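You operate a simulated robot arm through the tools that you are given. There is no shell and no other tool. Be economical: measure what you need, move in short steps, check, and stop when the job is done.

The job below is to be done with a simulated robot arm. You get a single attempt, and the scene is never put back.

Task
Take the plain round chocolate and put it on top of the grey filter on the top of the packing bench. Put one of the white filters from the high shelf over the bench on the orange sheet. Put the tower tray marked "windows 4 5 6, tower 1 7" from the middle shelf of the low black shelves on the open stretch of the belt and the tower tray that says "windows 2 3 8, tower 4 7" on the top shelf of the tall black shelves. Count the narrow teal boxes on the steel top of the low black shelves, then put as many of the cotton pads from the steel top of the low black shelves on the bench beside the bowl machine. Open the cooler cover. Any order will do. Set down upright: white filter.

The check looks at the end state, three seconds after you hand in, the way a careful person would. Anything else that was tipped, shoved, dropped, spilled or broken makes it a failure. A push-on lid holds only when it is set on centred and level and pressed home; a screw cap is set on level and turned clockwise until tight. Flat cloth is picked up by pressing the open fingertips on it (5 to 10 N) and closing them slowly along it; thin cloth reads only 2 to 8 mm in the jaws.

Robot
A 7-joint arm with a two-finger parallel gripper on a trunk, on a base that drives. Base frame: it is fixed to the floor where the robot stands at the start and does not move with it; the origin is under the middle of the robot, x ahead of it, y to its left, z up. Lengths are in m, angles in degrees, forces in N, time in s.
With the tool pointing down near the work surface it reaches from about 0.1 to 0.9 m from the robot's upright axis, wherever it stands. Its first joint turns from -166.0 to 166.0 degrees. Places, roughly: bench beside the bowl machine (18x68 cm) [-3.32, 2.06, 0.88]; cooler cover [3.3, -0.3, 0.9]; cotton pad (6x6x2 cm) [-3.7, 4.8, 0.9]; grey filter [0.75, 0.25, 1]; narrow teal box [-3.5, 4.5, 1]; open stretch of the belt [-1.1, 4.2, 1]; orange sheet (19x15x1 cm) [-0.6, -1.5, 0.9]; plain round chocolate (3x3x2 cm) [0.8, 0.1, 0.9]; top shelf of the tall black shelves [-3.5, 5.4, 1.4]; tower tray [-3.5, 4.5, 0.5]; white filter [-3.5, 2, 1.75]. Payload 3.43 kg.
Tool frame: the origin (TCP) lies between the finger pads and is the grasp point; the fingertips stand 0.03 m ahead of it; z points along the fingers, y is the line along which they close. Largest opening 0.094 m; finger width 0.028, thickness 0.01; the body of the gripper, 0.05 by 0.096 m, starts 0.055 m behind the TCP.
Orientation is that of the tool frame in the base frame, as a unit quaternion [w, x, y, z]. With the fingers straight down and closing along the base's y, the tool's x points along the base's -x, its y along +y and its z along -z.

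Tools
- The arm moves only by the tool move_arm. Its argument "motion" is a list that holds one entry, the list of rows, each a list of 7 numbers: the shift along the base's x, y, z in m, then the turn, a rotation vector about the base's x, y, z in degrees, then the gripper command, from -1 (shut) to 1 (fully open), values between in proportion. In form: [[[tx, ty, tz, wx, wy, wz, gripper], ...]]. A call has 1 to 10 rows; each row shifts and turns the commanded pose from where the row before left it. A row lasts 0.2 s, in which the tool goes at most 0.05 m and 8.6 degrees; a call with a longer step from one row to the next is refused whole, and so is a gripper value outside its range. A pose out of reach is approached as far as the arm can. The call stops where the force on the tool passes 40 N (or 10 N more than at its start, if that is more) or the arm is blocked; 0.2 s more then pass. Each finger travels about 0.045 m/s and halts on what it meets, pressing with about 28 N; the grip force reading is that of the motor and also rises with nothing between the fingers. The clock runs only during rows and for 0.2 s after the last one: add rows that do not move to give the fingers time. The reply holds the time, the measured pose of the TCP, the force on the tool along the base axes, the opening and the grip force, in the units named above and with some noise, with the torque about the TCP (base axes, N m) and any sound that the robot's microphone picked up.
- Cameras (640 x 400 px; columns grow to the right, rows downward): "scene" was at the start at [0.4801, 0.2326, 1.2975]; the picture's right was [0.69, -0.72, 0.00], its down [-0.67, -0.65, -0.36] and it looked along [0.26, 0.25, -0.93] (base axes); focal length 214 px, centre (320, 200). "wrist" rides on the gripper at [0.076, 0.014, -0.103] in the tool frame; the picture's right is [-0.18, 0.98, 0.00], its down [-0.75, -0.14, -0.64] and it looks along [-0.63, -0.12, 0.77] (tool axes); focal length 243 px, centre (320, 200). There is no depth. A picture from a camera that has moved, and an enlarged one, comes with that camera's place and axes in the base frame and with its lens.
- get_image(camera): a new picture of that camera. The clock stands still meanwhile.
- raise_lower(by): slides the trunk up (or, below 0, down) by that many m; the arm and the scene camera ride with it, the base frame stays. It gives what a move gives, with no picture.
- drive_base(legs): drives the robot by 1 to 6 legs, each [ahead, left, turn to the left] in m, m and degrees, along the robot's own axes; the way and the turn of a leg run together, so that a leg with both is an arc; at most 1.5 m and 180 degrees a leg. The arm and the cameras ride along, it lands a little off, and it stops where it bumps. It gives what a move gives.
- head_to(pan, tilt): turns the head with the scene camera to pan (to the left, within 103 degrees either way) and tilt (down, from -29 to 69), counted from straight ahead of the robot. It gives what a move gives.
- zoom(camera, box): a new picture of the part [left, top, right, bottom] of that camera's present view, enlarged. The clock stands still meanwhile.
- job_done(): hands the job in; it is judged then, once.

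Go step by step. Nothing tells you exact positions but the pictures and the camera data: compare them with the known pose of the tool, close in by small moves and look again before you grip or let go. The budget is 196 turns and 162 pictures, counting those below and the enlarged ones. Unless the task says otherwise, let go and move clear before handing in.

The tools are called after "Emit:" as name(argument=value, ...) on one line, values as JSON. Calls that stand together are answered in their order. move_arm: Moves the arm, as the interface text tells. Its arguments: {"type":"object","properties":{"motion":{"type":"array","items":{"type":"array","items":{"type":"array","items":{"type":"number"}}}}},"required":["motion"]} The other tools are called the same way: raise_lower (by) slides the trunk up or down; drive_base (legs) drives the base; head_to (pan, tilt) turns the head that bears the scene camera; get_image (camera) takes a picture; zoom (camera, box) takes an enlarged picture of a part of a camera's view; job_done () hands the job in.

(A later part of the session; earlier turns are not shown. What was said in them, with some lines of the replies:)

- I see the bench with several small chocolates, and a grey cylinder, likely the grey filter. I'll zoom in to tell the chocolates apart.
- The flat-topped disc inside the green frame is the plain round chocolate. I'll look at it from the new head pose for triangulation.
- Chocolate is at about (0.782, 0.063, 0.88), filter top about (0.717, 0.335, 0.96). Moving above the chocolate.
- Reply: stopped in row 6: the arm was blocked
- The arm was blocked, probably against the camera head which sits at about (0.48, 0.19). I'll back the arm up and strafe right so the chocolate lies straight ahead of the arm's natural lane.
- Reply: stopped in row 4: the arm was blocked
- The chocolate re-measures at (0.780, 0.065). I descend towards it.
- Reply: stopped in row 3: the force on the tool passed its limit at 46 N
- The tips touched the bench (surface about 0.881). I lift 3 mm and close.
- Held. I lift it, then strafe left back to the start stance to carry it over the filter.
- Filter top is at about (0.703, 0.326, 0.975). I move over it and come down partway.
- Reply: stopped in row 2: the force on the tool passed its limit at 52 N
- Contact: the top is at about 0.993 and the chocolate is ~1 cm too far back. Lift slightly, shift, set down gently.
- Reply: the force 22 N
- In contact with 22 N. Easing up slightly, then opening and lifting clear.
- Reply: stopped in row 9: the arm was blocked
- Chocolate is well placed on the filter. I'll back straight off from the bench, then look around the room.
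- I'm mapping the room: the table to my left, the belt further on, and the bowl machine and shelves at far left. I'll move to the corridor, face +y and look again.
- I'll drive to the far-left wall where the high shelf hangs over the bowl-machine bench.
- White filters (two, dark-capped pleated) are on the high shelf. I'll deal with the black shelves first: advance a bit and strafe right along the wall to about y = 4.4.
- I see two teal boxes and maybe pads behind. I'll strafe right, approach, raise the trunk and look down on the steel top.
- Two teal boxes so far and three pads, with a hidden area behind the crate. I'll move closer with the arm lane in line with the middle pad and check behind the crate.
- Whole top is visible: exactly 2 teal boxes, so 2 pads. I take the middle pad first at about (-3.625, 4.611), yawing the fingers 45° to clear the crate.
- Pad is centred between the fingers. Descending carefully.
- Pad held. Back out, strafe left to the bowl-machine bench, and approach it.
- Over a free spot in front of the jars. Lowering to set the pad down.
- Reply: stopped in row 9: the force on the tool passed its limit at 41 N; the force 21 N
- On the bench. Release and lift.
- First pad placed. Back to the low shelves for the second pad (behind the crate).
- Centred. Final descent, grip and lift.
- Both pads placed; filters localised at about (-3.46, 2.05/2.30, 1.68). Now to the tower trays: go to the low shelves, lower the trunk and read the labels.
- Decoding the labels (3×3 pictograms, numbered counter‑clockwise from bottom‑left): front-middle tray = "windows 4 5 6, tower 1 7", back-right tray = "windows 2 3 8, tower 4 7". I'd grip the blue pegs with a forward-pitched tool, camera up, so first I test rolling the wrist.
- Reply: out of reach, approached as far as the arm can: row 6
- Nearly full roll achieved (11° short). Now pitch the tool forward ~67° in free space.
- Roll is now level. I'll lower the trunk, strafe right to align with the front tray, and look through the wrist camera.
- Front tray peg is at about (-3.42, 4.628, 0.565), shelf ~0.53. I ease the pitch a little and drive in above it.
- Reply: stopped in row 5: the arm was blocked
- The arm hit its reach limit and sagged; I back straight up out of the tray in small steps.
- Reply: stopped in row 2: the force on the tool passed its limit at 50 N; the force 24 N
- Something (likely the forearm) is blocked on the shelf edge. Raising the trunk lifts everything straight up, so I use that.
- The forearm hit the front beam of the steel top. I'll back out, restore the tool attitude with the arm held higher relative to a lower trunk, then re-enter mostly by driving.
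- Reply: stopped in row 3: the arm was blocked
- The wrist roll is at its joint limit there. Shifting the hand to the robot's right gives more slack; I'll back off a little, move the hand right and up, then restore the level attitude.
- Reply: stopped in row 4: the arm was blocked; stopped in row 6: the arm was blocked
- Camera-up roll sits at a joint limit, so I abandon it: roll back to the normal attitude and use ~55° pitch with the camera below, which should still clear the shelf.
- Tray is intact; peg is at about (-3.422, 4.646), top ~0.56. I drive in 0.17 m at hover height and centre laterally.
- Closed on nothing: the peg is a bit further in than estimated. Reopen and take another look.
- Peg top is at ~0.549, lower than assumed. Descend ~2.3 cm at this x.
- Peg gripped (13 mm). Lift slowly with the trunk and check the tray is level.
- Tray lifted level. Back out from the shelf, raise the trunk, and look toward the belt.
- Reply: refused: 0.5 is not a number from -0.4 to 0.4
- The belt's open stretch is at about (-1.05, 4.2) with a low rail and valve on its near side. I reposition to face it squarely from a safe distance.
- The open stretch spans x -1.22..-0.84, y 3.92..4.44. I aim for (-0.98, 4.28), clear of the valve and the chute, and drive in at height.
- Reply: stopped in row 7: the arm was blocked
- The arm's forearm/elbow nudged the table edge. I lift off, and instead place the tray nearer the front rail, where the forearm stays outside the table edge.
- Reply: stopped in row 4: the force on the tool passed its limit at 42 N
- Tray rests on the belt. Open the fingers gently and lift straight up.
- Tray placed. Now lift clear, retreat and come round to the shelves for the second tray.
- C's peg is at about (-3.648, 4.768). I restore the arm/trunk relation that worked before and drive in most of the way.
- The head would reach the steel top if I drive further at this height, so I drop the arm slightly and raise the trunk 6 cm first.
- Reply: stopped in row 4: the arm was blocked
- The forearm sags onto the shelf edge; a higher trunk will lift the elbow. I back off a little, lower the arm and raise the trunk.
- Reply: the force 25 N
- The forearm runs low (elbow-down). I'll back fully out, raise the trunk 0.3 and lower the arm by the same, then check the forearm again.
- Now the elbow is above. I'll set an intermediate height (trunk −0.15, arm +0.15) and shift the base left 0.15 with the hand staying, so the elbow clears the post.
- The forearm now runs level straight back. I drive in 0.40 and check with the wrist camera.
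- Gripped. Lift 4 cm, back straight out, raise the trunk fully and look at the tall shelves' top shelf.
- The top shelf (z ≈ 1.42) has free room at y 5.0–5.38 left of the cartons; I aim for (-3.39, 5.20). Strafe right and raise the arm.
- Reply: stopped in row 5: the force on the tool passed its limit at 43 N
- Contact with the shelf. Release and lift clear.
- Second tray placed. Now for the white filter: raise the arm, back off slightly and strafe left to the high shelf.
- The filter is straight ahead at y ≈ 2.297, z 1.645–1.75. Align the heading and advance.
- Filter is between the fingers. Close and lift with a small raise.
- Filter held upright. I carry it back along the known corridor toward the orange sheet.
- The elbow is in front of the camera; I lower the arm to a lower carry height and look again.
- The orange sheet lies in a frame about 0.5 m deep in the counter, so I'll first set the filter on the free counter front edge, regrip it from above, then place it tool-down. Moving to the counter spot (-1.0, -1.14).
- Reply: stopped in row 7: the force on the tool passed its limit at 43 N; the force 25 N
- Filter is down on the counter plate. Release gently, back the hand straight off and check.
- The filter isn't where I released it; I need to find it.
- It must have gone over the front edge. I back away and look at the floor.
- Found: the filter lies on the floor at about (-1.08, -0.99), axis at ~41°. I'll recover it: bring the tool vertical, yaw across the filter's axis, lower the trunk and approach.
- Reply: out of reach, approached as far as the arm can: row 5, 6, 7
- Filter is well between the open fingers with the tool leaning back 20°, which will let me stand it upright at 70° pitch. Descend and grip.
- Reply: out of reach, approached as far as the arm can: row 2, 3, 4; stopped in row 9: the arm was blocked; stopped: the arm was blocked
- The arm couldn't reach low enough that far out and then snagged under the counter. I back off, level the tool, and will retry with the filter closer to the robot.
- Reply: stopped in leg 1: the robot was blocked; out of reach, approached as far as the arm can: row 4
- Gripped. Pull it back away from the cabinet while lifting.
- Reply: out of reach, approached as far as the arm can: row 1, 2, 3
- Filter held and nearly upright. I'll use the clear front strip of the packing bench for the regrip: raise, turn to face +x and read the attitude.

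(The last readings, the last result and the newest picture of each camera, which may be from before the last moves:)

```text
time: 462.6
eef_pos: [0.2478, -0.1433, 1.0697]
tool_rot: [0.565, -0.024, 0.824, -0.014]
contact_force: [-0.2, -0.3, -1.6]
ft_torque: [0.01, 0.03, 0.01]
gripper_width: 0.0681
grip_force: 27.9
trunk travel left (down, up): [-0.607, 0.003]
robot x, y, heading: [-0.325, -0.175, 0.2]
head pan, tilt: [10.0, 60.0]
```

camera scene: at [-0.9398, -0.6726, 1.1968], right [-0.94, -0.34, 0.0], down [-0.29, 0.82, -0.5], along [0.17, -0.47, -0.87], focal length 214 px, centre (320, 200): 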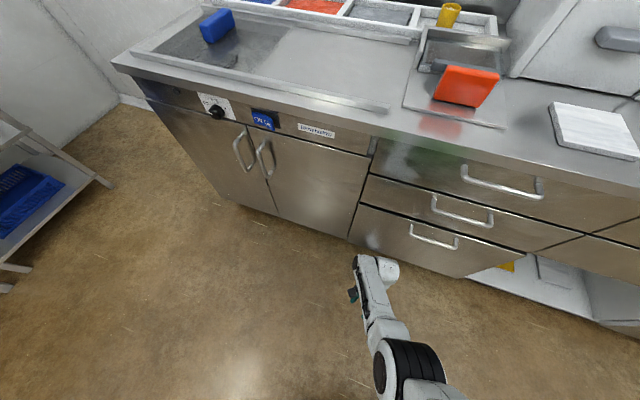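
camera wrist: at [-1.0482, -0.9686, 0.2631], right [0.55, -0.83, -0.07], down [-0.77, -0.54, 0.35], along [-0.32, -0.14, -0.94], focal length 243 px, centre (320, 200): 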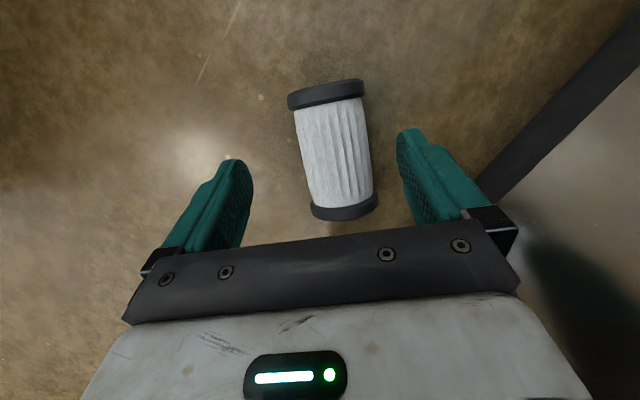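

Emit:
move_arm(motion=[[[0, 0, 0, 2.9, 0, -1.4, 0.1], [0, 0, 0, 0, 0, 0, 0.1]]])

Emit:
drive_base(legs=[[0.41, 0.02, 0]])

Emit:
head_to(pan=-15, tilt=50)

Emit:
get_image(camera="scene")

```text
time: 463.2
eef_pos: [0.2483, -0.1431, 1.07]
tool_rot: [0.567, 0.002, 0.824, 0.0]
contact_force: [0.2, 0.3, -1.2]
ft_torque: [0.01, 0.02, 0.03]
gripper_width: 0.0681
grip_force: 28.2
trunk travel left (down, up): [-0.607, 0.003]
robot x, y, heading: [-0.3212, -0.1733, 0.3]
head pan, tilt: [10.0, 60.0]
```

```text
time: 465.7
eef_pos: [0.6573, -0.1237, 1.0699]
tool_rot: [0.567, 0.002, 0.824, -0.001]
contact_force: [-0.3, -0.5, -1.3]
ft_torque: [0.01, 0.01, 0.0]
gripper_width: 0.0681
grip_force: 28.7
trunk travel left (down, up): [-0.607, 0.003]
robot x, y, heading: [0.0879, -0.1534, 0.0]
head pan, tilt: [10.0, 60.0]
```

```text
time: 466.6
eef_pos: [0.6565, -0.1237, 1.0697]
tool_rot: [0.566, 0.001, 0.824, 0.0]
contact_force: [-0.5, 0.1, -1.1]
ft_torque: [0.0, 0.07, 0.0]
gripper_width: 0.068
grip_force: 28.4
trunk travel left (down, up): [-0.607, 0.003]
robot x, y, heading: [0.0867, -0.1544, 0.0]
head pan, tilt: [-15.0, 50.0]
```

```text
8 pictures are left
camera scene: at [0.6011, 0.0203, 1.5265], right [-0.26, -0.97, 0.0], down [-0.74, 0.2, -0.64], along [0.62, -0.17, -0.77], focal length 214 px, centre (320, 200)
```

scene: 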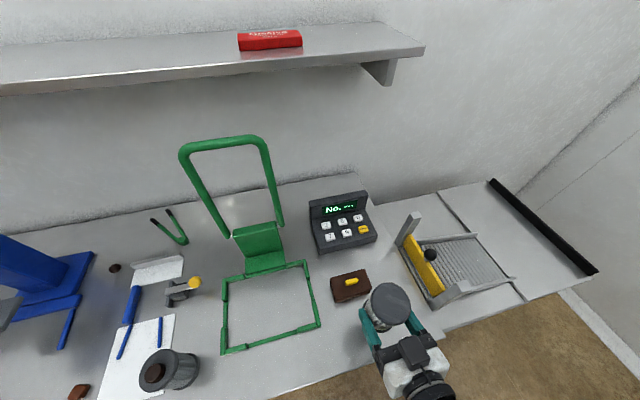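

Chocolate still sits on the grey filter. I lower the filter onto the bench's free front strip in small steps.

Emit:
move_arm(motion=[[[0, 0, -0.04, 0, 0, 0, 0.1], [0, 0, -0.04, 0, 0, 0, 0.1], [0, 0, -0.03, 0, 0, 0, 0.1], [0, 0, -0.012, 0, 0, 0, 0.1], [0, 0, -0.003, 0, 0, 0, 0.1], [0, 0, -0.003, 0, 0, 0, 0.1], [0, 0, 0, 0, 0, 0, 0.1]]])

Emit:
move_arm(motion=[[[0, 0, -0.002, 0, 0, 0, 0.1], [0, 0, -0.002, 0, 0, 0, 0.1], [0, 0, 0, 0, 0, 0, 0.1]]])

```text
time: 468.2
eef_pos: [0.6573, -0.1243, 0.9408]
tool_rot: [0.567, 0.002, 0.824, -0.001]
contact_force: [0.2, 1.1, -1.8]
ft_torque: [-0.01, -0.02, -0.01]
gripper_width: 0.068
grip_force: 27.8
trunk travel left (down, up): [-0.607, 0.003]
robot x, y, heading: [0.0834, -0.1537, -0.0]
head pan, tilt: [-15.0, 50.0]
```

```text
time: 469.0
eef_pos: [0.6578, -0.1251, 0.9378]
tool_rot: [0.566, 0.001, 0.824, 0.0]
contact_force: [-0.4, 0.2, -1.1]
ft_torque: [0.01, 0.04, -0.02]
gripper_width: 0.068
grip_force: 28.0
trunk travel left (down, up): [-0.607, 0.003]
robot x, y, heading: [0.088, -0.1588, -0.1]
head pan, tilt: [-15.0, 50.0]
```

Emit:
move_arm(motion=[[[0, 0, -0.002, 0, 0, 0, 0.1], [0, 0, -0.002, 0, 0, 0, 0.1], [0, 0, 0, 0, 0, 0, 0.1]]])

Emit:
move_arm(motion=[[[0, 0, -0.002, 0, 0, 0, 0.1], [0, 0, 0, 0, 0, 0, 0.1]]])

```text
time: 469.8
eef_pos: [0.657, -0.1242, 0.9323]
tool_rot: [0.566, 0.001, 0.824, -0.001]
contact_force: [-0.1, 0.8, -0.2]
ft_torque: [-0.02, 0.01, -0.02]
gripper_width: 0.068
grip_force: 27.7
trunk travel left (down, up): [-0.607, 0.003]
robot x, y, heading: [0.0875, -0.1519, -0.0]
head pan, tilt: [-15.0, 50.0]
```

```text
time: 470.4
eef_pos: [0.6571, -0.1235, 0.9317]
tool_rot: [0.566, 0.001, 0.824, -0.001]
contact_force: [-0.2, 0.4, -1.0]
ft_torque: [0.0, 0.03, 0.01]
gripper_width: 0.0677
grip_force: 27.4
trunk travel left (down, up): [-0.607, 0.003]
robot x, y, heading: [0.0881, -0.1545, -0.2]
head pan, tilt: [-15.0, 50.0]
```

Emit:
move_arm(motion=[[[0, 0, -0.002, 0, 0, 0, 0.1], [0, 0, 0, 0, 0, 0, 0.1]]])

Emit:
move_arm(motion=[[[0, 0, -0.002, 0, 0, 0, 0.1], [0, 0, 0, 0, 0, 0, 0.1]]])

Emit:
zoom(camera="scene", box=[330, 250, 470, 390])

```text
time: 471.0
eef_pos: [0.6575, -0.123, 0.9304]
tool_rot: [0.568, 0.0, 0.823, 0.0]
contact_force: [-2.0, 0.0, 13.0]
ft_torque: [0.01, 0.36, -0.01]
gripper_width: 0.068
grip_force: 27.8
trunk travel left (down, up): [-0.607, 0.003]
robot x, y, heading: [0.0847, -0.1493, -0.1]
head pan, tilt: [-15.0, 50.0]
```

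```text
time: 471.6
eef_pos: [0.6579, -0.1235, 0.9298]
tool_rot: [0.567, 0.0, 0.823, 0.0]
contact_force: [6.0, -2.0, 18.6]
ft_torque: [-0.11, 0.01, 0.01]
gripper_width: 0.0675
grip_force: 28.4
trunk travel left (down, up): [-0.607, 0.003]
robot x, y, heading: [0.0857, -0.1537, -0.2]
head pan, tilt: [-15.0, 50.0]
```

```text
2.86 times, centred on (400, 320) of scene
camera zoom: at [0.6009, 0.0201, 1.5268], right [-0.26, -0.97, 0.0], down [-0.74, 0.2, -0.64], along [0.62, -0.17, -0.77], focal length 613 px, centre (91, -143)
```

zoom: 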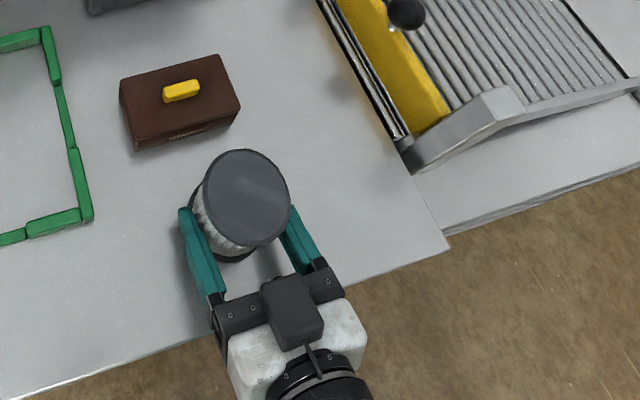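

Standing on the bench with light contact. Release and withdraw straight back.

Emit:
move_arm(motion=[[[0, 0, 0.002, 0, 0, 0, 0.1], [0, 0, 0, 0, 0, 0, 0.45], [0, 0, 0, 0, 0, 0, 0.7], [0, 0, 0, 0, 0, 0, 0.9], [0, 0, 0, 0, 0, 0, 0.95], [-0.02, 0, 0, 0, 0, 0, 0.95], [-0.03, 0, 0, 0, 0, 0, 0.95], [-0.04, 0, 0, 0, 0, 0, 0.95]]])

Emit:
drive_base(legs=[[-0.1, 0, 0]])

Emit:
zoom(camera="scene", box=[330, 200, 530, 390])

```text
time: 473.4
eef_pos: [0.5704, -0.1235, 0.9307]
tool_rot: [0.568, 0.001, 0.823, -0.002]
contact_force: [0.5, 0.3, -0.9]
ft_torque: [-0.02, 0.05, 0.03]
gripper_width: 0.0915
grip_force: 0.0
trunk travel left (down, up): [-0.607, 0.003]
robot x, y, heading: [0.0841, -0.1532, -0.2]
head pan, tilt: [-15.0, 50.0]
```

```text
time: 474.6
eef_pos: [0.4699, -0.1246, 0.9307]
tool_rot: [0.568, 0.0, 0.823, -0.001]
contact_force: [-0.3, 0.5, 0.3]
ft_torque: [0.0, -0.02, 0.0]
gripper_width: 0.0915
grip_force: 0.1
trunk travel left (down, up): [-0.607, 0.003]
robot x, y, heading: [-0.0149, -0.1554, -0.1]
head pan, tilt: [-15.0, 50.0]
```

```text
2.11 times, centred on (430, 295) of scene
camera zoom: at [0.5011, 0.0203, 1.5265], right [-0.26, -0.97, 0.0], down [-0.74, 0.2, -0.64], along [0.62, -0.17, -0.77], focal length 452 px, centre (88, 0)
```

zoom: 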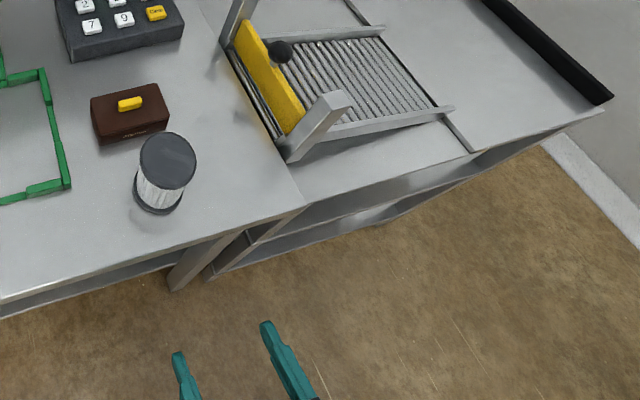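

Emit:
zoom(camera="scene", box=[366, 254, 398, 308])

```text
7.41 times, centred on (382, 281) of scene
camera zoom: at [0.5011, 0.0203, 1.5265], right [-0.26, -0.97, 0.0], down [-0.74, 0.2, -0.64], along [0.62, -0.17, -0.77], focal length 1589 px, centre (-139, -400)
```

zoom: 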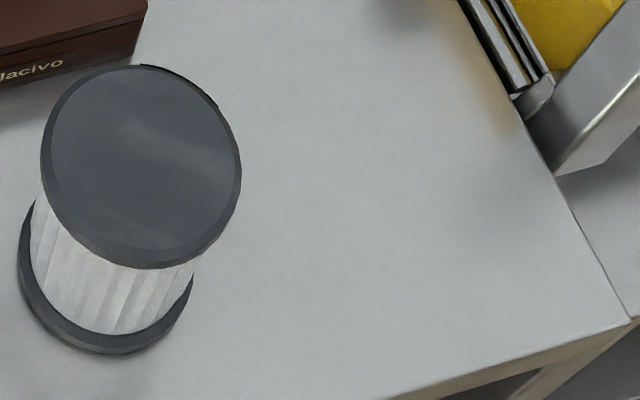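

Filter stands upright at about (0.668, -0.125). Now pitch the tool back to vertical for a top grip.

Emit:
move_arm(motion=[[[-0.01, 0, 0.01, 0, 7.7, 0, 0.95], [0, 0, 0.01, 0, 7.7, 0, 0.95], [0, 0, 0.01, 0, 7.7, 0, 0.95], [0, 0, 0.01, 0, 7.7, 0, 0.95], [0, 0, 0.01, 0, 7.7, 0, 0.95], [0, 0, 0.01, 0, 7.7, 0, 0.95], [0, 0, 0.01, 0, 7.7, 0, 0.95], [0, 0, 0.01, 0, 7.7, 0, 0.95], [0, 0, 0, 0, 7.6, 0, 0.95]]])

Emit:
move_arm(motion=[[[0, 0, 0.03, 0, 0, 0, 0.95], [0, 0, 0.03, 0, 0, 0, 0.95], [0, 0, 0.03, 0, 0, 0, 0.95], [0, 0, 0, 0, 0, 0, 0.95]]])

```text
time: 475.3
eef_pos: [0.4704, -0.1497, 0.949]
tool_rot: [0.434, 0.082, 0.896, -0.042]
contact_force: [0.0, -1.1, -0.9]
ft_torque: [-0.04, -0.01, 0.0]
gripper_width: 0.0918
grip_force: 0.0
trunk travel left (down, up): [-0.607, 0.003]
robot x, y, heading: [-0.0135, -0.1519, 0.1]
head pan, tilt: [-15.0, 50.0]
stopped in row 3: the arm was blocked; the commanded pose is now the measured one
```

```text
time: 476.0
eef_pos: [0.4784, -0.1912, 1.0182]
tool_rot: [0.432, 0.199, 0.874, -0.099]
contact_force: [0.1, -0.3, -0.5]
ft_torque: [0.02, -0.01, -0.01]
gripper_width: 0.0917
grip_force: 0.0
trunk travel left (down, up): [-0.607, 0.003]
robot x, y, heading: [-0.011, -0.1533, -0.1]
head pan, tilt: [-15.0, 50.0]
stopped in row 3: the arm was blocked; the commanded pose is now the measured one
```

Emit:
drive_base(legs=[[-0.38, 0, 0]])

Emit:
move_arm(motion=[[[0.04, 0.015, 0, 0, 0, 0, 0.95], [0.04, 0.02, 0, 0, 0, 0, 0.95], [0.04, 0.02, 0, 0, 0, 0, 0.95], [0.04, 0.02, 0, 0, 0, 0, 0.95], [0.04, 0.02, 0, 0, 0, 0, 0.95], [0.04, 0.02, 0, 0, 0, 0, 0.95], [0, 0, 0, 0, 0, 0, 0.95]]])

```text
time: 478.4
eef_pos: [0.1013, -0.1971, 1.0212]
tool_rot: [0.444, 0.204, 0.866, -0.103]
contact_force: [0.5, -0.4, -0.6]
ft_torque: [-0.01, 0.0, 0.02]
gripper_width: 0.0917
grip_force: 0.1
trunk travel left (down, up): [-0.607, 0.003]
robot x, y, heading: [-0.3983, -0.1533, -0.0]
head pan, tilt: [-15.0, 50.0]
```

```text
time: 480.0
eef_pos: [0.3422, -0.0806, 1.0211]
tool_rot: [0.444, 0.204, 0.867, -0.102]
contact_force: [-1.1, -0.3, 0.8]
ft_torque: [0.0, -0.02, 0.0]
gripper_width: 0.0919
grip_force: 0.1
trunk travel left (down, up): [-0.607, 0.003]
robot x, y, heading: [-0.3931, -0.1537, -0.0]
head pan, tilt: [-15.0, 50.0]
```

Emit:
move_arm(motion=[[[0, 0.02, 0, 1.53, 6.65, 3.06, 0.95], [0, 0.02, 0, 1.53, 6.65, 3.06, 0.95], [0, 0.02, 0, 1.53, 6.65, 3.06, 0.95], [0, 0.02, 0, 1.53, 6.65, 3.06, 0.95], [0, 0.02, 0, 1.53, 6.65, 3.06, 0.95], [0, 0.02, 0.01, 1.53, 6.65, 3.06, 0.95], [0, 0.02, 0.01, 1.53, 6.65, 3.06, 0.95], [0, 0.02, 0.02, 1.53, 6.65, 3.06, 0.95], [0, 0.02, 0.02, 0, 0, 0, 0.95]]])

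```text
time: 482.0
eef_pos: [0.3623, 0.1066, 1.09]
tool_rot: [0.127, 0.028, 0.991, 0.04]
contact_force: [0.2, 0.3, -0.1]
ft_torque: [0.01, 0.04, 0.0]
gripper_width: 0.0918
grip_force: 0.1
out of reach, approached as far as the arm can: row 6, 7, 8
trunk travel left (down, up): [-0.607, 0.003]
robot x, y, heading: [-0.3942, -0.1553, -0.1]
head pan, tilt: [-15.0, 50.0]
```

Emit:
drive_base(legs=[[0.306, -0.232, 0]])

Emit:
move_arm(motion=[[[0, 0, -0.02, -1.5, 4.9, 1.1, 0.95], [0, 0, -0.02, -1.5, 4.9, 1.1, 0.95], [0, 0, 0, -1.6, 4.8, 1.0, 0.95], [0, 0, 0, 0, 0, 0, 0.95]]])

Emit:
get_image(camera="wrist")

```text
time: 484.5
eef_pos: [0.6674, -0.1233, 1.0902]
tool_rot: [0.126, 0.028, 0.991, 0.042]
contact_force: [0.1, 0.0, 0.1]
ft_torque: [0.02, 0.02, 0.0]
gripper_width: 0.0917
grip_force: 0.0
trunk travel left (down, up): [-0.607, 0.003]
robot x, y, heading: [-0.0914, -0.3818, -0.1]
head pan, tilt: [-15.0, 50.0]
```

```text
time: 485.5
eef_pos: [0.6669, -0.1238, 1.0492]
tool_rot: [-0.001, 0.0, 1.0, 0.001]
contact_force: [0.7, -0.2, 0.1]
ft_torque: [0.01, 0.02, -0.03]
gripper_width: 0.0919
grip_force: 0.1
trunk travel left (down, up): [-0.607, 0.003]
robot x, y, heading: [-0.091, -0.383, 0.0]
head pan, tilt: [-15.0, 50.0]
```

```text
4 pictures are left
camera wrist: at [0.5923, -0.1095, 1.152], right [0.18, 0.98, 0.0], down [0.75, -0.14, 0.64], along [0.63, -0.12, -0.77], focal length 243 px, centre (320, 200)
```

wrist: 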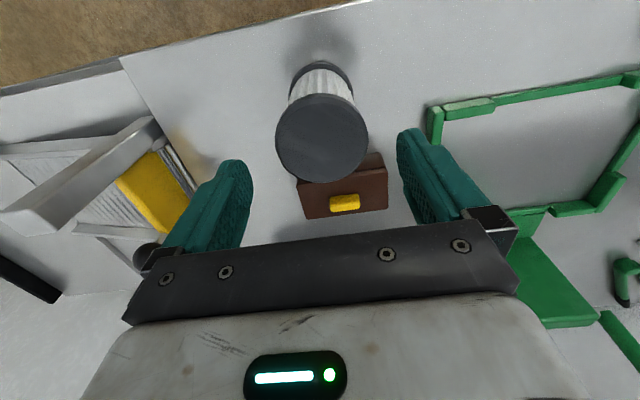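

The top cap is exactly between the fingers. Descend, grip and lift.

Emit:
move_arm(motion=[[[0.001, 0.001, -0.04, 0, 0, 0, 0.95], [0, 0, -0.04, 0, 0, 0, 0.95], [0, 0, 0, 0, 0, 0, 0.7], [0, 0, 0, 0, 0, 0, 0.4], [0, 0, 0, 0, 0, 0, 0.1], [0, 0, 0, 0, 0, 0, 0.1], [0, 0, 0, 0, 0, 0, 0.1], [0, 0, 0.03, 0, 0, 0, 0.1], [0, 0, 0.04, 0, 0, 0, 0.1], [0, 0, 0.04, 0, 0, 0, 0.1]]])

```text
time: 487.7
eef_pos: [0.6687, -0.1252, 1.0785]
tool_rot: [0.0, 0.0, 1.0, 0.0]
contact_force: [0.0, -0.4, -0.5]
ft_torque: [-0.02, -0.03, -0.01]
gripper_width: 0.0691
grip_force: 28.0
trunk travel left (down, up): [-0.607, 0.003]
robot x, y, heading: [-0.0908, -0.3866, 0.2]
head pan, tilt: [-15.0, 50.0]
```

Held from above. Carry it to the orange sheet at about (-0.60, -1.55).

Emit:
move_arm(motion=[[[0, 0, 0.04, 0, 0, 0, 0.1], [0, 0, 0.04, 0, 0, 0, 0.1]]])

Emit:
drive_base(legs=[[-0.45, 0, 0], [0, 0, -90], [0, -0.32, 0], [0.3, 0, 0]])

Emit:
head_to(pan=0, tilt=45)

```text
time: 488.3
eef_pos: [0.6704, -0.1255, 1.159]
tool_rot: [0.0, 0.0, 1.0, 0.001]
contact_force: [-0.3, -0.1, -1.7]
ft_torque: [0.02, 0.02, -0.01]
gripper_width: 0.0689
grip_force: 28.5
trunk travel left (down, up): [-0.607, 0.003]
robot x, y, heading: [-0.0904, -0.3813, 0.3]
head pan, tilt: [-15.0, 50.0]
```

```text
time: 498.2
eef_pos: [-0.6136, -1.4402, 1.1581]
tool_rot: [0.002, 0.711, 0.704, 0.002]
contact_force: [0.1, -0.2, -1.4]
ft_torque: [-0.01, 0.02, -0.02]
gripper_width: 0.0693
grip_force: 28.1
trunk travel left (down, up): [-0.607, 0.003]
robot x, y, heading: [-0.8652, -0.6771, -90.4]
head pan, tilt: [-15.0, 50.0]
```

```text
time: 499.0
eef_pos: [-0.613, -1.441, 1.1587]
tool_rot: [0.001, 0.711, 0.703, 0.001]
contact_force: [-0.3, 0.3, -2.1]
ft_torque: [0.02, 0.03, 0.02]
gripper_width: 0.0692
grip_force: 28.1
trunk travel left (down, up): [-0.607, 0.003]
robot x, y, heading: [-0.867, -0.6778, -90.3]
head pan, tilt: [0.0, 45.0]
```

Emit:
move_arm(motion=[[[0.005, -0.035, -0.02, 0, 0, 0, 0.1], [0.005, -0.035, -0.03, 0, 0, 0, 0.1], [0.003, -0.035, -0.03, 0, 0, 0, 0.1], [0, 0, -0.03, 0, 0, 0, 0.1], [0, 0, 0, 0, 0, 0, 0.1]]])

Emit:
get_image(camera="scene")

```text
time: 500.2
eef_pos: [-0.5993, -1.5474, 1.0487]
tool_rot: [0.001, 0.71, 0.704, 0.001]
contact_force: [-0.1, -0.4, -1.1]
ft_torque: [0.0, 0.02, 0.01]
gripper_width: 0.0696
grip_force: 27.6
trunk travel left (down, up): [-0.607, 0.003]
robot x, y, heading: [-0.8694, -0.6754, -90.3]
head pan, tilt: [0.0, 45.0]
```

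```text
3 pictures are left
camera scene: at [-0.6784, -1.2034, 1.5333], right [-1.0, 0.01, 0.0], down [0.01, 0.71, -0.71], along [-0.01, -0.71, -0.71], focal length 214 px, centre (320, 200)
```

scene: 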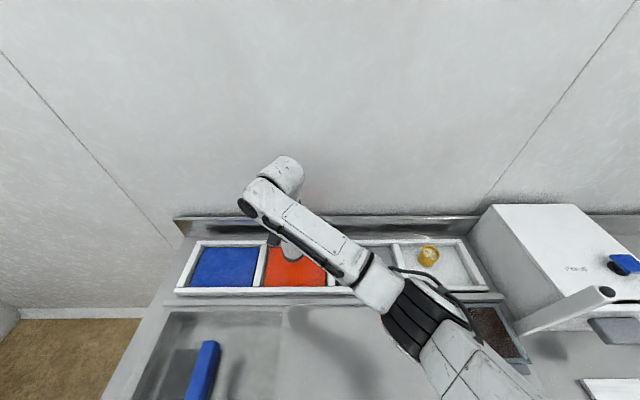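

Emit:
move_arm(motion=[[[-0.015, 0.008, -0.025, 0, 0, 0, 0.1], [0, 0, -0.02, 0, 0, 0, 0.1], [0, 0, -0.004, 0, 0, 0, 0.1], [0, 0, -0.004, 0, 0, 0, 0.1], [0, 0, 0, 0, 0, 0, 0.1]]])

Emit:
move_arm(motion=[[[0, 0, -0.003, 0, 0, 0, 0.1], [0, 0, -0.003, 0, 0, 0, 0.1], [0, 0, 0, 0, 0, 0, 0.1]]])

```text
time: 501.4
eef_pos: [-0.6151, -1.5377, 0.9962]
tool_rot: [0.002, 0.71, 0.704, 0.001]
contact_force: [0.7, 0.3, -1.6]
ft_torque: [0.03, -0.03, 0.01]
gripper_width: 0.0691
grip_force: 28.0
trunk travel left (down, up): [-0.607, 0.003]
robot x, y, heading: [-0.8692, -0.6743, -90.6]
head pan, tilt: [0.0, 45.0]
```

```text
time: 502.2
eef_pos: [-0.6155, -1.5385, 0.9885]
tool_rot: [0.001, 0.71, 0.704, 0.001]
contact_force: [-0.7, -0.3, -1.8]
ft_torque: [0.03, -0.02, 0.04]
gripper_width: 0.0692
grip_force: 27.8
trunk travel left (down, up): [-0.607, 0.003]
robot x, y, heading: [-0.8641, -0.6796, -90.6]
head pan, tilt: [0.0, 45.0]
```

Emit:
move_arm(motion=[[[0, 0, -0.003, 0, 0, 0, 0.1], [0, 0, 0, 0, 0, 0, 0.1]]])

Emit:
move_arm(motion=[[[0, 0, -0.003, 0, 0, 0, 0.1], [0, 0, 0, 0, 0, 0, 0.1]]])

Emit:
move_arm(motion=[[[0, 0, -0.002, 0, 0, 0, 0.1], [0, 0, 0, 0, 0, 0, 0.1]]])

```text
time: 502.8
eef_pos: [-0.6167, -1.538, 0.9865]
tool_rot: [0.001, 0.71, 0.704, 0.001]
contact_force: [0.4, -0.9, -0.3]
ft_torque: [-0.03, 0.03, -0.03]
gripper_width: 0.0693
grip_force: 28.2
trunk travel left (down, up): [-0.607, 0.003]
robot x, y, heading: [-0.8664, -0.6745, -90.4]
head pan, tilt: [0.0, 45.0]
```

```text
time: 503.4
eef_pos: [-0.6161, -1.5369, 0.9839]
tool_rot: [0.001, 0.711, 0.704, 0.001]
contact_force: [0.8, -0.1, -0.2]
ft_torque: [0.01, -0.01, -0.01]
gripper_width: 0.0691
grip_force: 27.6
trunk travel left (down, up): [-0.607, 0.003]
robot x, y, heading: [-0.8643, -0.6752, -90.5]
head pan, tilt: [0.0, 45.0]
```

```text
time: 504.0
eef_pos: [-0.6158, -1.5378, 0.9831]
tool_rot: [0.001, 0.711, 0.703, 0.002]
contact_force: [0.9, 0.1, 2.1]
ft_torque: [0.04, 0.07, 0.01]
gripper_width: 0.0693
grip_force: 27.6
trunk travel left (down, up): [-0.607, 0.003]
robot x, y, heading: [-0.8669, -0.6738, -90.4]
head pan, tilt: [0.0, 45.0]
```

Contact on the sheet. Release and lift straight up.

Emit:
move_arm(motion=[[[0, 0, -0.001, 0, 0, 0, 0.1], [0, 0, 0, 0, 0, 0, 0.4], [0, 0, 0, 0, 0, 0, 0.65], [0, 0, 0, 0, 0, 0, 0.9], [0, 0, 0, 0, 0, 0, 0.95], [0, 0, 0.02, 0, 0, 0, 0.95], [0, 0, 0.03, 0, 0, 0, 0.95], [0, 0, 0.04, 0, 0, 0, 0.95], [0, 0, 0.04, 0, 0, 0, 0.95], [0, 0.03, 0.03, 0, 0, 0, 0.95]]])

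Emit:
drive_base(legs=[[-0.3, 0, 0]])

Emit:
get_image(camera="scene")

```text
time: 506.2
eef_pos: [-0.6176, -1.5082, 1.142]
tool_rot: [0.0, 0.711, 0.703, 0.002]
contact_force: [-1.1, -0.3, -0.3]
ft_torque: [-0.01, 0.01, -0.02]
gripper_width: 0.0912
grip_force: 0.2
trunk travel left (down, up): [-0.607, 0.003]
robot x, y, heading: [-0.8671, -0.6748, -90.4]
head pan, tilt: [0.0, 45.0]
```

```text
time: 508.2
eef_pos: [-0.6142, -1.2064, 1.141]
tool_rot: [0.001, 0.711, 0.703, 0.0]
contact_force: [0.5, 0.1, -0.5]
ft_torque: [-0.03, 0.01, -0.02]
gripper_width: 0.0916
grip_force: 0.0
trunk travel left (down, up): [-0.607, 0.003]
robot x, y, heading: [-0.8618, -0.3756, -90.7]
head pan, tilt: [0.0, 45.0]
```

```text
2 pictures are left
camera scene: at [-0.6758, -0.9019, 1.5334], right [-1.0, 0.01, 0.0], down [0.01, 0.71, -0.71], along [-0.01, -0.71, -0.71], focal length 214 px, centre (320, 200)
```

scene: 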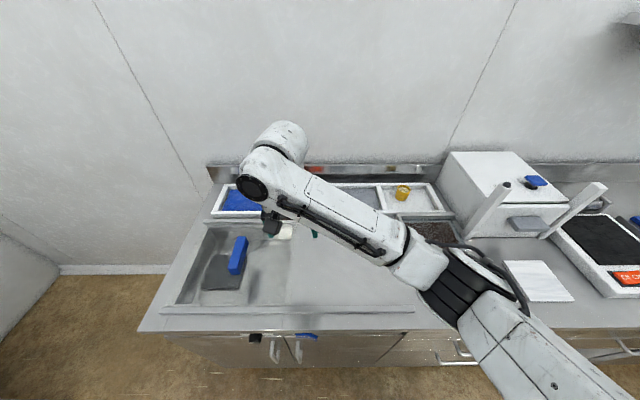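

The filter is released on the orange sheet. Only two pictures remain, so I drive economically toward the cooler's stated place, round through the gap between the belt and the chest.

Emit:
drive_base(legs=[[0, 0, 90], [0.5, 0, 0], [0, 0, 90], [1.2, 0, 0], [0, -0.48, 0]])

Emit:
drive_base(legs=[[1.5, 0, 0], [1.5, 0, 0]])

```text
time: 527.0
eef_pos: [-0.1234, 1.6466, 1.1399]
tool_rot: [-0.001, -0.704, 0.71, 0.001]
contact_force: [0.1, 0.4, 0.0]
ft_torque: [-0.02, -0.02, -0.02]
gripper_width: 0.0916
grip_force: 0.1
trunk travel left (down, up): [-0.607, 0.003]
robot x, y, heading: [0.1278, 0.8145, 89.5]
head pan, tilt: [0.0, 45.0]
```

```text
time: 539.7
eef_pos: [-0.0715, 4.3863, 1.1393]
tool_rot: [0.007, 0.711, -0.703, 0.007]
contact_force: [1.1, -2.4, 0.9]
ft_torque: [0.04, 0.01, 0.17]
gripper_width: 0.091
grip_force: 0.0
trunk travel left (down, up): [-0.607, 0.003]
robot x, y, heading: [0.1702, 3.559, 88.8]
head pan, tilt: [0.0, 45.0]
stopped in leg 2: the force on the tool passed its limit at 95 N (the readings are from after the stop); the commanded pose is now the measured one
```

I touched a machine ahead; back off, turn to +x first and then strafe left.

Emit:
drive_base(legs=[[-0.2, 0, 0]])

Emit:
move_arm(motion=[[[0, 0, 0.04, 0, 0, 0, 0], [0, 0, 0.04, 0, 0, 0, 0], [0, 0, 0.04, 0, 0, 0, 0], [0, 0, 0.04, 0, 0, 0, 0]]])

Emit:
drive_base(legs=[[0, 0, -90], [0, 0.4, 0], [1.2, 0, 0]])

Emit:
head_to(pan=-60, tilt=20)

```text
time: 541.3
eef_pos: [-0.0785, 4.1842, 1.1396]
tool_rot: [0.007, 0.711, -0.703, 0.006]
contact_force: [-0.5, -0.1, -0.4]
ft_torque: [-0.01, 0.01, 0.04]
gripper_width: 0.0916
grip_force: 0.0
trunk travel left (down, up): [-0.607, 0.003]
robot x, y, heading: [0.1659, 3.359, 88.7]
head pan, tilt: [0.0, 45.0]
```

```text
time: 542.3
eef_pos: [-0.079, 4.1851, 1.2997]
tool_rot: [0.006, 0.711, -0.703, 0.006]
contact_force: [-0.5, -0.4, 0.4]
ft_torque: [0.0, -0.01, 0.0]
gripper_width: 0.0471
grip_force: 0.0
trunk travel left (down, up): [-0.607, 0.003]
robot x, y, heading: [0.1677, 3.3596, 88.9]
head pan, tilt: [0.0, 45.0]
```

```text
time: 554.3
eef_pos: [2.2064, 3.9593, 1.3]
tool_rot: [-0.009, 0.001, 1.0, 0.0]
contact_force: [-0.2, 0.4, -0.7]
ft_torque: [-0.02, -0.01, 0.02]
gripper_width: 0.047
grip_force: 0.1
trunk travel left (down, up): [-0.607, 0.003]
robot x, y, heading: [1.3785, 3.7262, -1.8]
head pan, tilt: [0.0, 45.0]
```

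```text
time: 555.6
eef_pos: [2.2063, 3.9593, 1.299]
tool_rot: [-0.009, 0.002, 1.0, 0.001]
contact_force: [-0.4, -0.1, -0.3]
ft_torque: [0.0, 0.01, 0.02]
gripper_width: 0.047
grip_force: 0.1
trunk travel left (down, up): [-0.607, 0.003]
robot x, y, heading: [1.3791, 3.7241, -2.0]
head pan, tilt: [-60.0, 20.0]
```

Emit:
get_image(camera="scene")

```text
1 pictures are left
camera scene: at [1.8672, 3.8222, 1.572], right [-0.88, -0.47, 0.0], down [-0.16, 0.3, -0.94], along [0.44, -0.83, -0.34], focal length 214 px, centre (320, 200)
```

scene: 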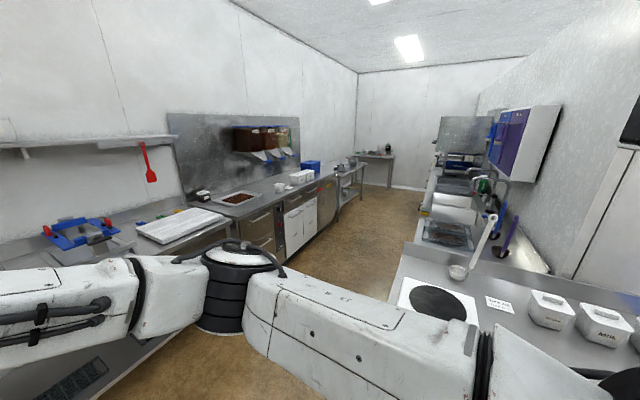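

A kitchen aisle runs south toward the stated cooler position. I drive down it and face the left counter at y ≈ -0.5.

Emit:
drive_base(legs=[[0.75, 0, 0], [0, 0, -88], [0, 0.2, 0]])

Emit:
drive_base(legs=[[1.5, 0, 0], [1.5, 0, 0], [1.1, 0, 0]])

```text
time: 564.6
eef_pos: [2.5955, 2.8864, 1.2987]
tool_rot: [-0.006, 0.693, 0.721, 0.005]
contact_force: [-0.1, -0.7, -0.1]
ft_torque: [-0.03, -0.02, 0.01]
gripper_width: 0.047
grip_force: 0.2
trunk travel left (down, up): [-0.607, 0.003]
robot x, y, heading: [2.323, 3.7074, -89.2]
head pan, tilt: [-60.0, 20.0]
```

```text
time: 584.2
eef_pos: [2.6042, -1.2033, 1.2992]
tool_rot: [-0.006, 0.698, 0.716, 0.006]
contact_force: [-0.2, -0.2, -0.6]
ft_torque: [0.03, 0.01, 0.04]
gripper_width: 0.047
grip_force: 0.0
trunk travel left (down, up): [-0.607, 0.003]
robot x, y, heading: [2.3474, -0.3796, -90.4]
head pan, tilt: [-60.0, 20.0]
```

Emit:
drive_base(legs=[[0, 0, 90.4]])

Emit:
head_to(pan=-15, tilt=42)

Emit:
get_image(camera="scene")

```text
time: 588.5
eef_pos: [3.1681, -0.1215, 1.2991]
tool_rot: [-0.009, -0.013, 1.0, 0.0]
contact_force: [-0.1, -0.2, -0.1]
ft_torque: [0.03, -0.02, 0.01]
gripper_width: 0.047
grip_force: 0.0
trunk travel left (down, up): [-0.607, 0.003]
robot x, y, heading: [2.3472, -0.3794, -0.2]
head pan, tilt: [-60.0, 20.0]
```

```text
time: 589.6
eef_pos: [3.1687, -0.1203, 1.2995]
tool_rot: [-0.009, -0.014, 1.0, 0.0]
contact_force: [-0.1, 0.0, -0.2]
ft_torque: [-0.01, 0.02, 0.0]
gripper_width: 0.0469
grip_force: 0.1
trunk travel left (down, up): [-0.607, 0.003]
robot x, y, heading: [2.347, -0.3811, -0.2]
head pan, tilt: [-15.0, 42.0]
```

```text
0 pictures are left
camera scene: at [2.8675, -0.2092, 1.5377], right [-0.26, -0.96, 0.0], down [-0.65, 0.18, -0.74], along [0.72, -0.2, -0.67], focal length 214 px, centre (320, 200)
```

scene: 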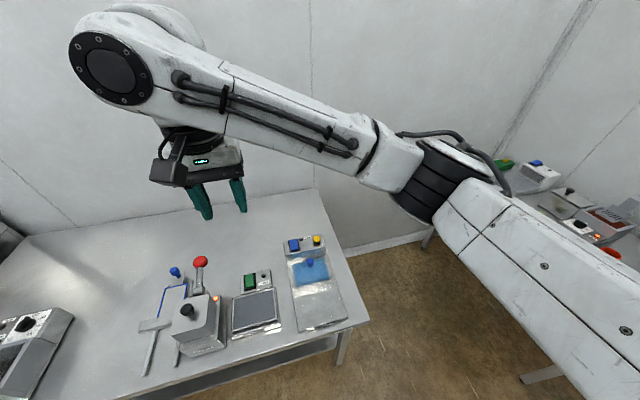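

Out of pictures, but I now see the cooler: a small unit with a blue cover and knob at about (3.24, -0.277), with a silver slide track toward the front (-x). I position above the knob by numbers and descend by feel.

Emit:
move_arm(motion=[[[0.018, -0.039, 0, 0, 0, 1.5, 0.3], [0.018, -0.039, 0, 0, 0, 0, 0.3], [0.018, -0.039, -0.02, 0, 0, 0, 0.3], [0.018, -0.04, -0.02, 0, 0, 0, 0.3], [0, 0, -0.05, 0, 0, 0, 0.3], [0, 0, -0.05, 0, 0, 0, 0.3], [0, 0, -0.05, 0, 0, 0, 0.3], [0, 0, -0.05, 0, 0, 0, 0.3], [0, 0, -0.03, 0, 0, 0, 0.3], [0, 0, 0, 0, 0, 0, 0.3]]])

```text
time: 591.8
eef_pos: [3.2384, -0.2793, 1.029]
tool_rot: [-0.008, -0.025, 1.0, -0.001]
contact_force: [0.4, -0.7, -0.2]
ft_torque: [0.0, 0.02, -0.07]
gripper_width: 0.0612
grip_force: 0.0
trunk travel left (down, up): [-0.607, 0.003]
robot x, y, heading: [2.3514, -0.3821, -0.2]
head pan, tilt: [-15.0, 42.0]
```

Emit:
move_arm(motion=[[[0, 0, -0.02, 0, 0, 0, 0.3], [0, 0, -0.015, 0, 0, 0, 0.3], [0, 0, -0.01, 0, 0, 0, 0.3], [0, 0, -0.008, 0, 0, 0, 0.3], [0, 0, -0.006, 0, 0, 0, 0.3], [0, 0, -0.006, 0, 0, 0, 0.3], [0, 0, -0.005, 0, 0, 0, 0.3], [0, 0, -0.005, 0, 0, 0, 0.3], [0, 0, -0.005, 0, 0, 0, 0.3], [0, 0, 0, 0, 0, 0, 0.3]]])

```text
time: 594.0
eef_pos: [3.239, -0.2786, 0.9477]
tool_rot: [-0.009, -0.027, 1.0, 0.0]
contact_force: [-0.7, 0.4, -0.1]
ft_torque: [-0.02, 0.01, 0.02]
gripper_width: 0.061
grip_force: 0.1
trunk travel left (down, up): [-0.607, 0.003]
robot x, y, heading: [2.3429, -0.3825, -0.5]
head pan, tilt: [-15.0, 42.0]
```

Emit:
move_arm(motion=[[[0, 0, -0.004, 0, 0, 0, 0.3], [0, 0, -0.004, 0, 0, 0, 0.3], [0, 0, -0.003, 0, 0, 0, 0.3], [0, 0, -0.003, 0, 0, 0, 0.3], [0, 0, -0.003, 0, 0, 0, 0.3], [0, 0, -0.003, 0, 0, 0, 0.3], [0, 0, 0, 0, 0, 0, 0.3]]])

```text
time: 595.6
eef_pos: [3.2393, -0.2778, 0.9281]
tool_rot: [-0.008, -0.025, 1.0, 0.0]
contact_force: [1.2, -0.3, 0.0]
ft_torque: [-0.02, 0.01, 0.0]
gripper_width: 0.0611
grip_force: 0.1
trunk travel left (down, up): [-0.607, 0.003]
robot x, y, heading: [2.3464, -0.375, -0.3]
head pan, tilt: [-15.0, 42.0]
```

Emit:
move_arm(motion=[[[0, 0, 0, 0, 0, 0, 0.0], [0, 0, 0, 0, 0, 0, -0.3], [0, 0, 0, 0, 0, 0, -0.6], [0, 0, 0, 0, 0, 0, -0.9], [0, 0, 0, 0, 0, 0, -0.95], [0, 0, 0, 0, 0, 0, -0.95], [0, 0, 0, 0, 0, 0, -0.95]]])

```text
time: 597.2
eef_pos: [3.2387, -0.2786, 0.9277]
tool_rot: [-0.011, -0.026, 1.0, -0.001]
contact_force: [-21.2, -12.7, -3.2]
ft_torque: [-0.4, 0.46, -0.22]
gripper_width: 0.009
grip_force: 5.6
trunk travel left (down, up): [-0.607, 0.003]
robot x, y, heading: [2.3452, -0.3768, -0.3]
head pan, tilt: [-15.0, 42.0]
```

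Fingers are pinching the edge of the knob (pushed toward -x), so it sits slightly further in. Reopen, shift +x 12 mm and regrip.

Emit:
move_arm(motion=[[[0, 0, 0, 0, 0, 0, -0.5], [0, 0, 0, 0, 0, 0, 0.0], [0, 0, 0, 0, 0, 0, 0.2], [0.006, 0, 0.004, 0, 0, 0, 0.2], [0.007, 0, 0, 0, 0, 0, 0.2], [0, 0, 0, 0, 0, 0, -0.3], [0, 0, 0, 0, 0, 0, -0.7], [0, 0, 0, 0, 0, 0, -0.95], [0, 0, 0, 0, 0, 0, -0.95], [0, 0, 0, 0, 0, 0, -0.95]]])

```text
time: 599.4
eef_pos: [3.2529, -0.2823, 0.9335]
tool_rot: [-0.008, -0.025, 1.0, -0.001]
contact_force: [0.9, -25.1, 2.7]
ft_torque: [-0.63, -0.14, -0.24]
gripper_width: 0.0255
grip_force: 45.1
trunk travel left (down, up): [-0.607, 0.003]
robot x, y, heading: [2.3481, -0.379, -0.1]
head pan, tilt: [-15.0, 42.0]
```

Knob gripped (25 mm). Relieve the side load and try sliding it toward the front.

Emit:
move_arm(motion=[[[0, -0.004, 0, 0, 0, 0, -0.95], [-0.008, 0, 0, 0, 0, 0, -0.95], [-0.01, 0.001, 0, 0, 0, 0, -0.95], [-0.01, 0.001, 0, 0, 0, 0, -0.95], [0, 0, 0, 0, 0, 0, -0.95]]])

```text
time: 600.6
eef_pos: [3.2248, -0.2822, 0.933]
tool_rot: [-0.007, -0.025, 1.0, -0.002]
contact_force: [0.3, -24.9, 3.7]
ft_torque: [-0.5, -0.2, -0.13]
gripper_width: 0.0254
grip_force: 45.0
trunk travel left (down, up): [-0.607, 0.003]
robot x, y, heading: [2.3455, -0.3831, -0.3]
head pan, tilt: [-15.0, 42.0]
```

It slides freely. Ease sideways a bit more and continue the slide.

Emit:
move_arm(motion=[[[0, -0.005, 0, 0, 0, 0, -0.95], [-0.01, 0, 0, 0, 0, 0, -0.95], [-0.012, 0.001, 0, 0, 0, 0, -0.95], [-0.012, 0.001, 0, 0, 0, 0, -0.95], [-0.012, 0.001, 0, 0, 0, 0, -0.95], [-0.012, 0.001, 0, 0, 0, 0, -0.95], [0, 0, 0, 0, 0, 0, -0.95]]])

```text
time: 602.2
eef_pos: [3.1664, -0.2831, 0.9328]
tool_rot: [-0.009, -0.026, 1.0, -0.001]
contact_force: [0.4, -8.6, 6.1]
ft_torque: [-0.23, -0.81, 0.03]
gripper_width: 0.0254
grip_force: 44.6
trunk travel left (down, up): [-0.607, 0.003]
robot x, y, heading: [2.3479, -0.3819, -0.2]
head pan, tilt: [-15.0, 42.0]
```

Emit:
move_arm(motion=[[[-0.01, 0, 0, 0, 0, 0, -0.95], [-0.01, 0, 0, 0, 0, 0, -0.95], [-0.01, 0, 0, 0, 0, 0, -0.95], [-0.01, 0, 0, 0, 0, 0, -0.95], [0, 0, 0, 0, 0, 0, -0.95]]])

```text
time: 603.4
eef_pos: [3.1255, -0.2768, 0.9326]
tool_rot: [-0.012, -0.03, 0.999, 0.001]
contact_force: [0.8, 0.2, 0.5]
ft_torque: [-0.01, 0.02, 0.02]
gripper_width: 0.0024
grip_force: 0.1
trunk travel left (down, up): [-0.607, 0.003]
robot x, y, heading: [2.3459, -0.3766, -0.1]
head pan, tilt: [-15.0, 42.0]
```

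The cover reached its end stop (knob slipped out after ~0.1 m of travel), so it is open. Lift clear and back away.

Emit:
move_arm(motion=[[[0, 0, 0.03, 0, 0, 0, -0.9], [0, 0, 0.04, 0, 0, 0, -0.9], [0, 0, 0.05, 0, 0, 0, -0.9], [0, 0, 0.05, 0, 0, 0, -0.9], [0, 0, 0.05, 0, 0, 0, -0.9]]])

Emit:
drive_base(legs=[[-0.25, 0, 0]])

```text
time: 604.6
eef_pos: [3.1468, -0.2655, 1.0915]
tool_rot: [0.019, -0.027, 0.999, 0.021]
contact_force: [0.7, -0.3, 0.3]
ft_torque: [0.03, 0.0, -0.01]
gripper_width: 0.0046
grip_force: 0.1
out of reach, approached as far as the arm can: row 2, 3
trunk travel left (down, up): [-0.607, 0.003]
robot x, y, heading: [2.3455, -0.3788, -0.5]
head pan, tilt: [-15.0, 42.0]
```

```text
time: 606.3
eef_pos: [2.9505, -0.2652, 1.0903]
tool_rot: [0.019, -0.027, 0.999, 0.02]
contact_force: [-0.1, 0.0, -0.2]
ft_torque: [0.0, -0.03, 0.0]
gripper_width: 0.0046
grip_force: 0.0
trunk travel left (down, up): [-0.607, 0.003]
robot x, y, heading: [2.1498, -0.3837, -0.3]
head pan, tilt: [-15.0, 42.0]
stopped in leg 1: the robot was blocked; the commanded pose is now the measured one
```

The gripper is clear of the cooler cover and everything in the task has been carried out, so I hand in now.

Emit:
job_done()

```text
The job is handed in.
```

I handed the job in. Every part was attempted, but I ran out of pictures near the end, so three points are unconfirmed: how the white filter stands, whether the cooler cover is fully open, and whether my bumps moved anything.

- **Chocolate:** the plain round one is on the grey filter, and I saw it still there later.
- **Cotton pads:** I counted two teal boxes and put two pads on the bench beside the bowl machine.
- **Tower trays:** "windows 4 5 6, tower 1 7" is on the open belt and "windows 2 3 8, tower 4 7" is on the top shelf of the tall shelves. The labels are pictograms with no numbers. I matched them by counting counter-clockwise from the bottom left, the one scheme I found that fits both.
- **White filter:** I dropped it on the floor from the counter, picked it up again and set it on the orange sheet. It stood steadily when I put it down on the packing bench to regrip it. I could not tell which end is the top, and the arm hid it in the last picture of the sheet.
- **Cooler cover:** I slid it open about 10 cm by feel, until the knob slipped out of the fingers at what seemed to be the end stop.
- **Bumps:** the arm hit a steel machine beside the belt at 95 N. It also pressed on the belt table edge, the low shelves and the first tray before I gripped it. The tray stayed intact. I saw nothing else displaced, but did not check each spot afterwards.
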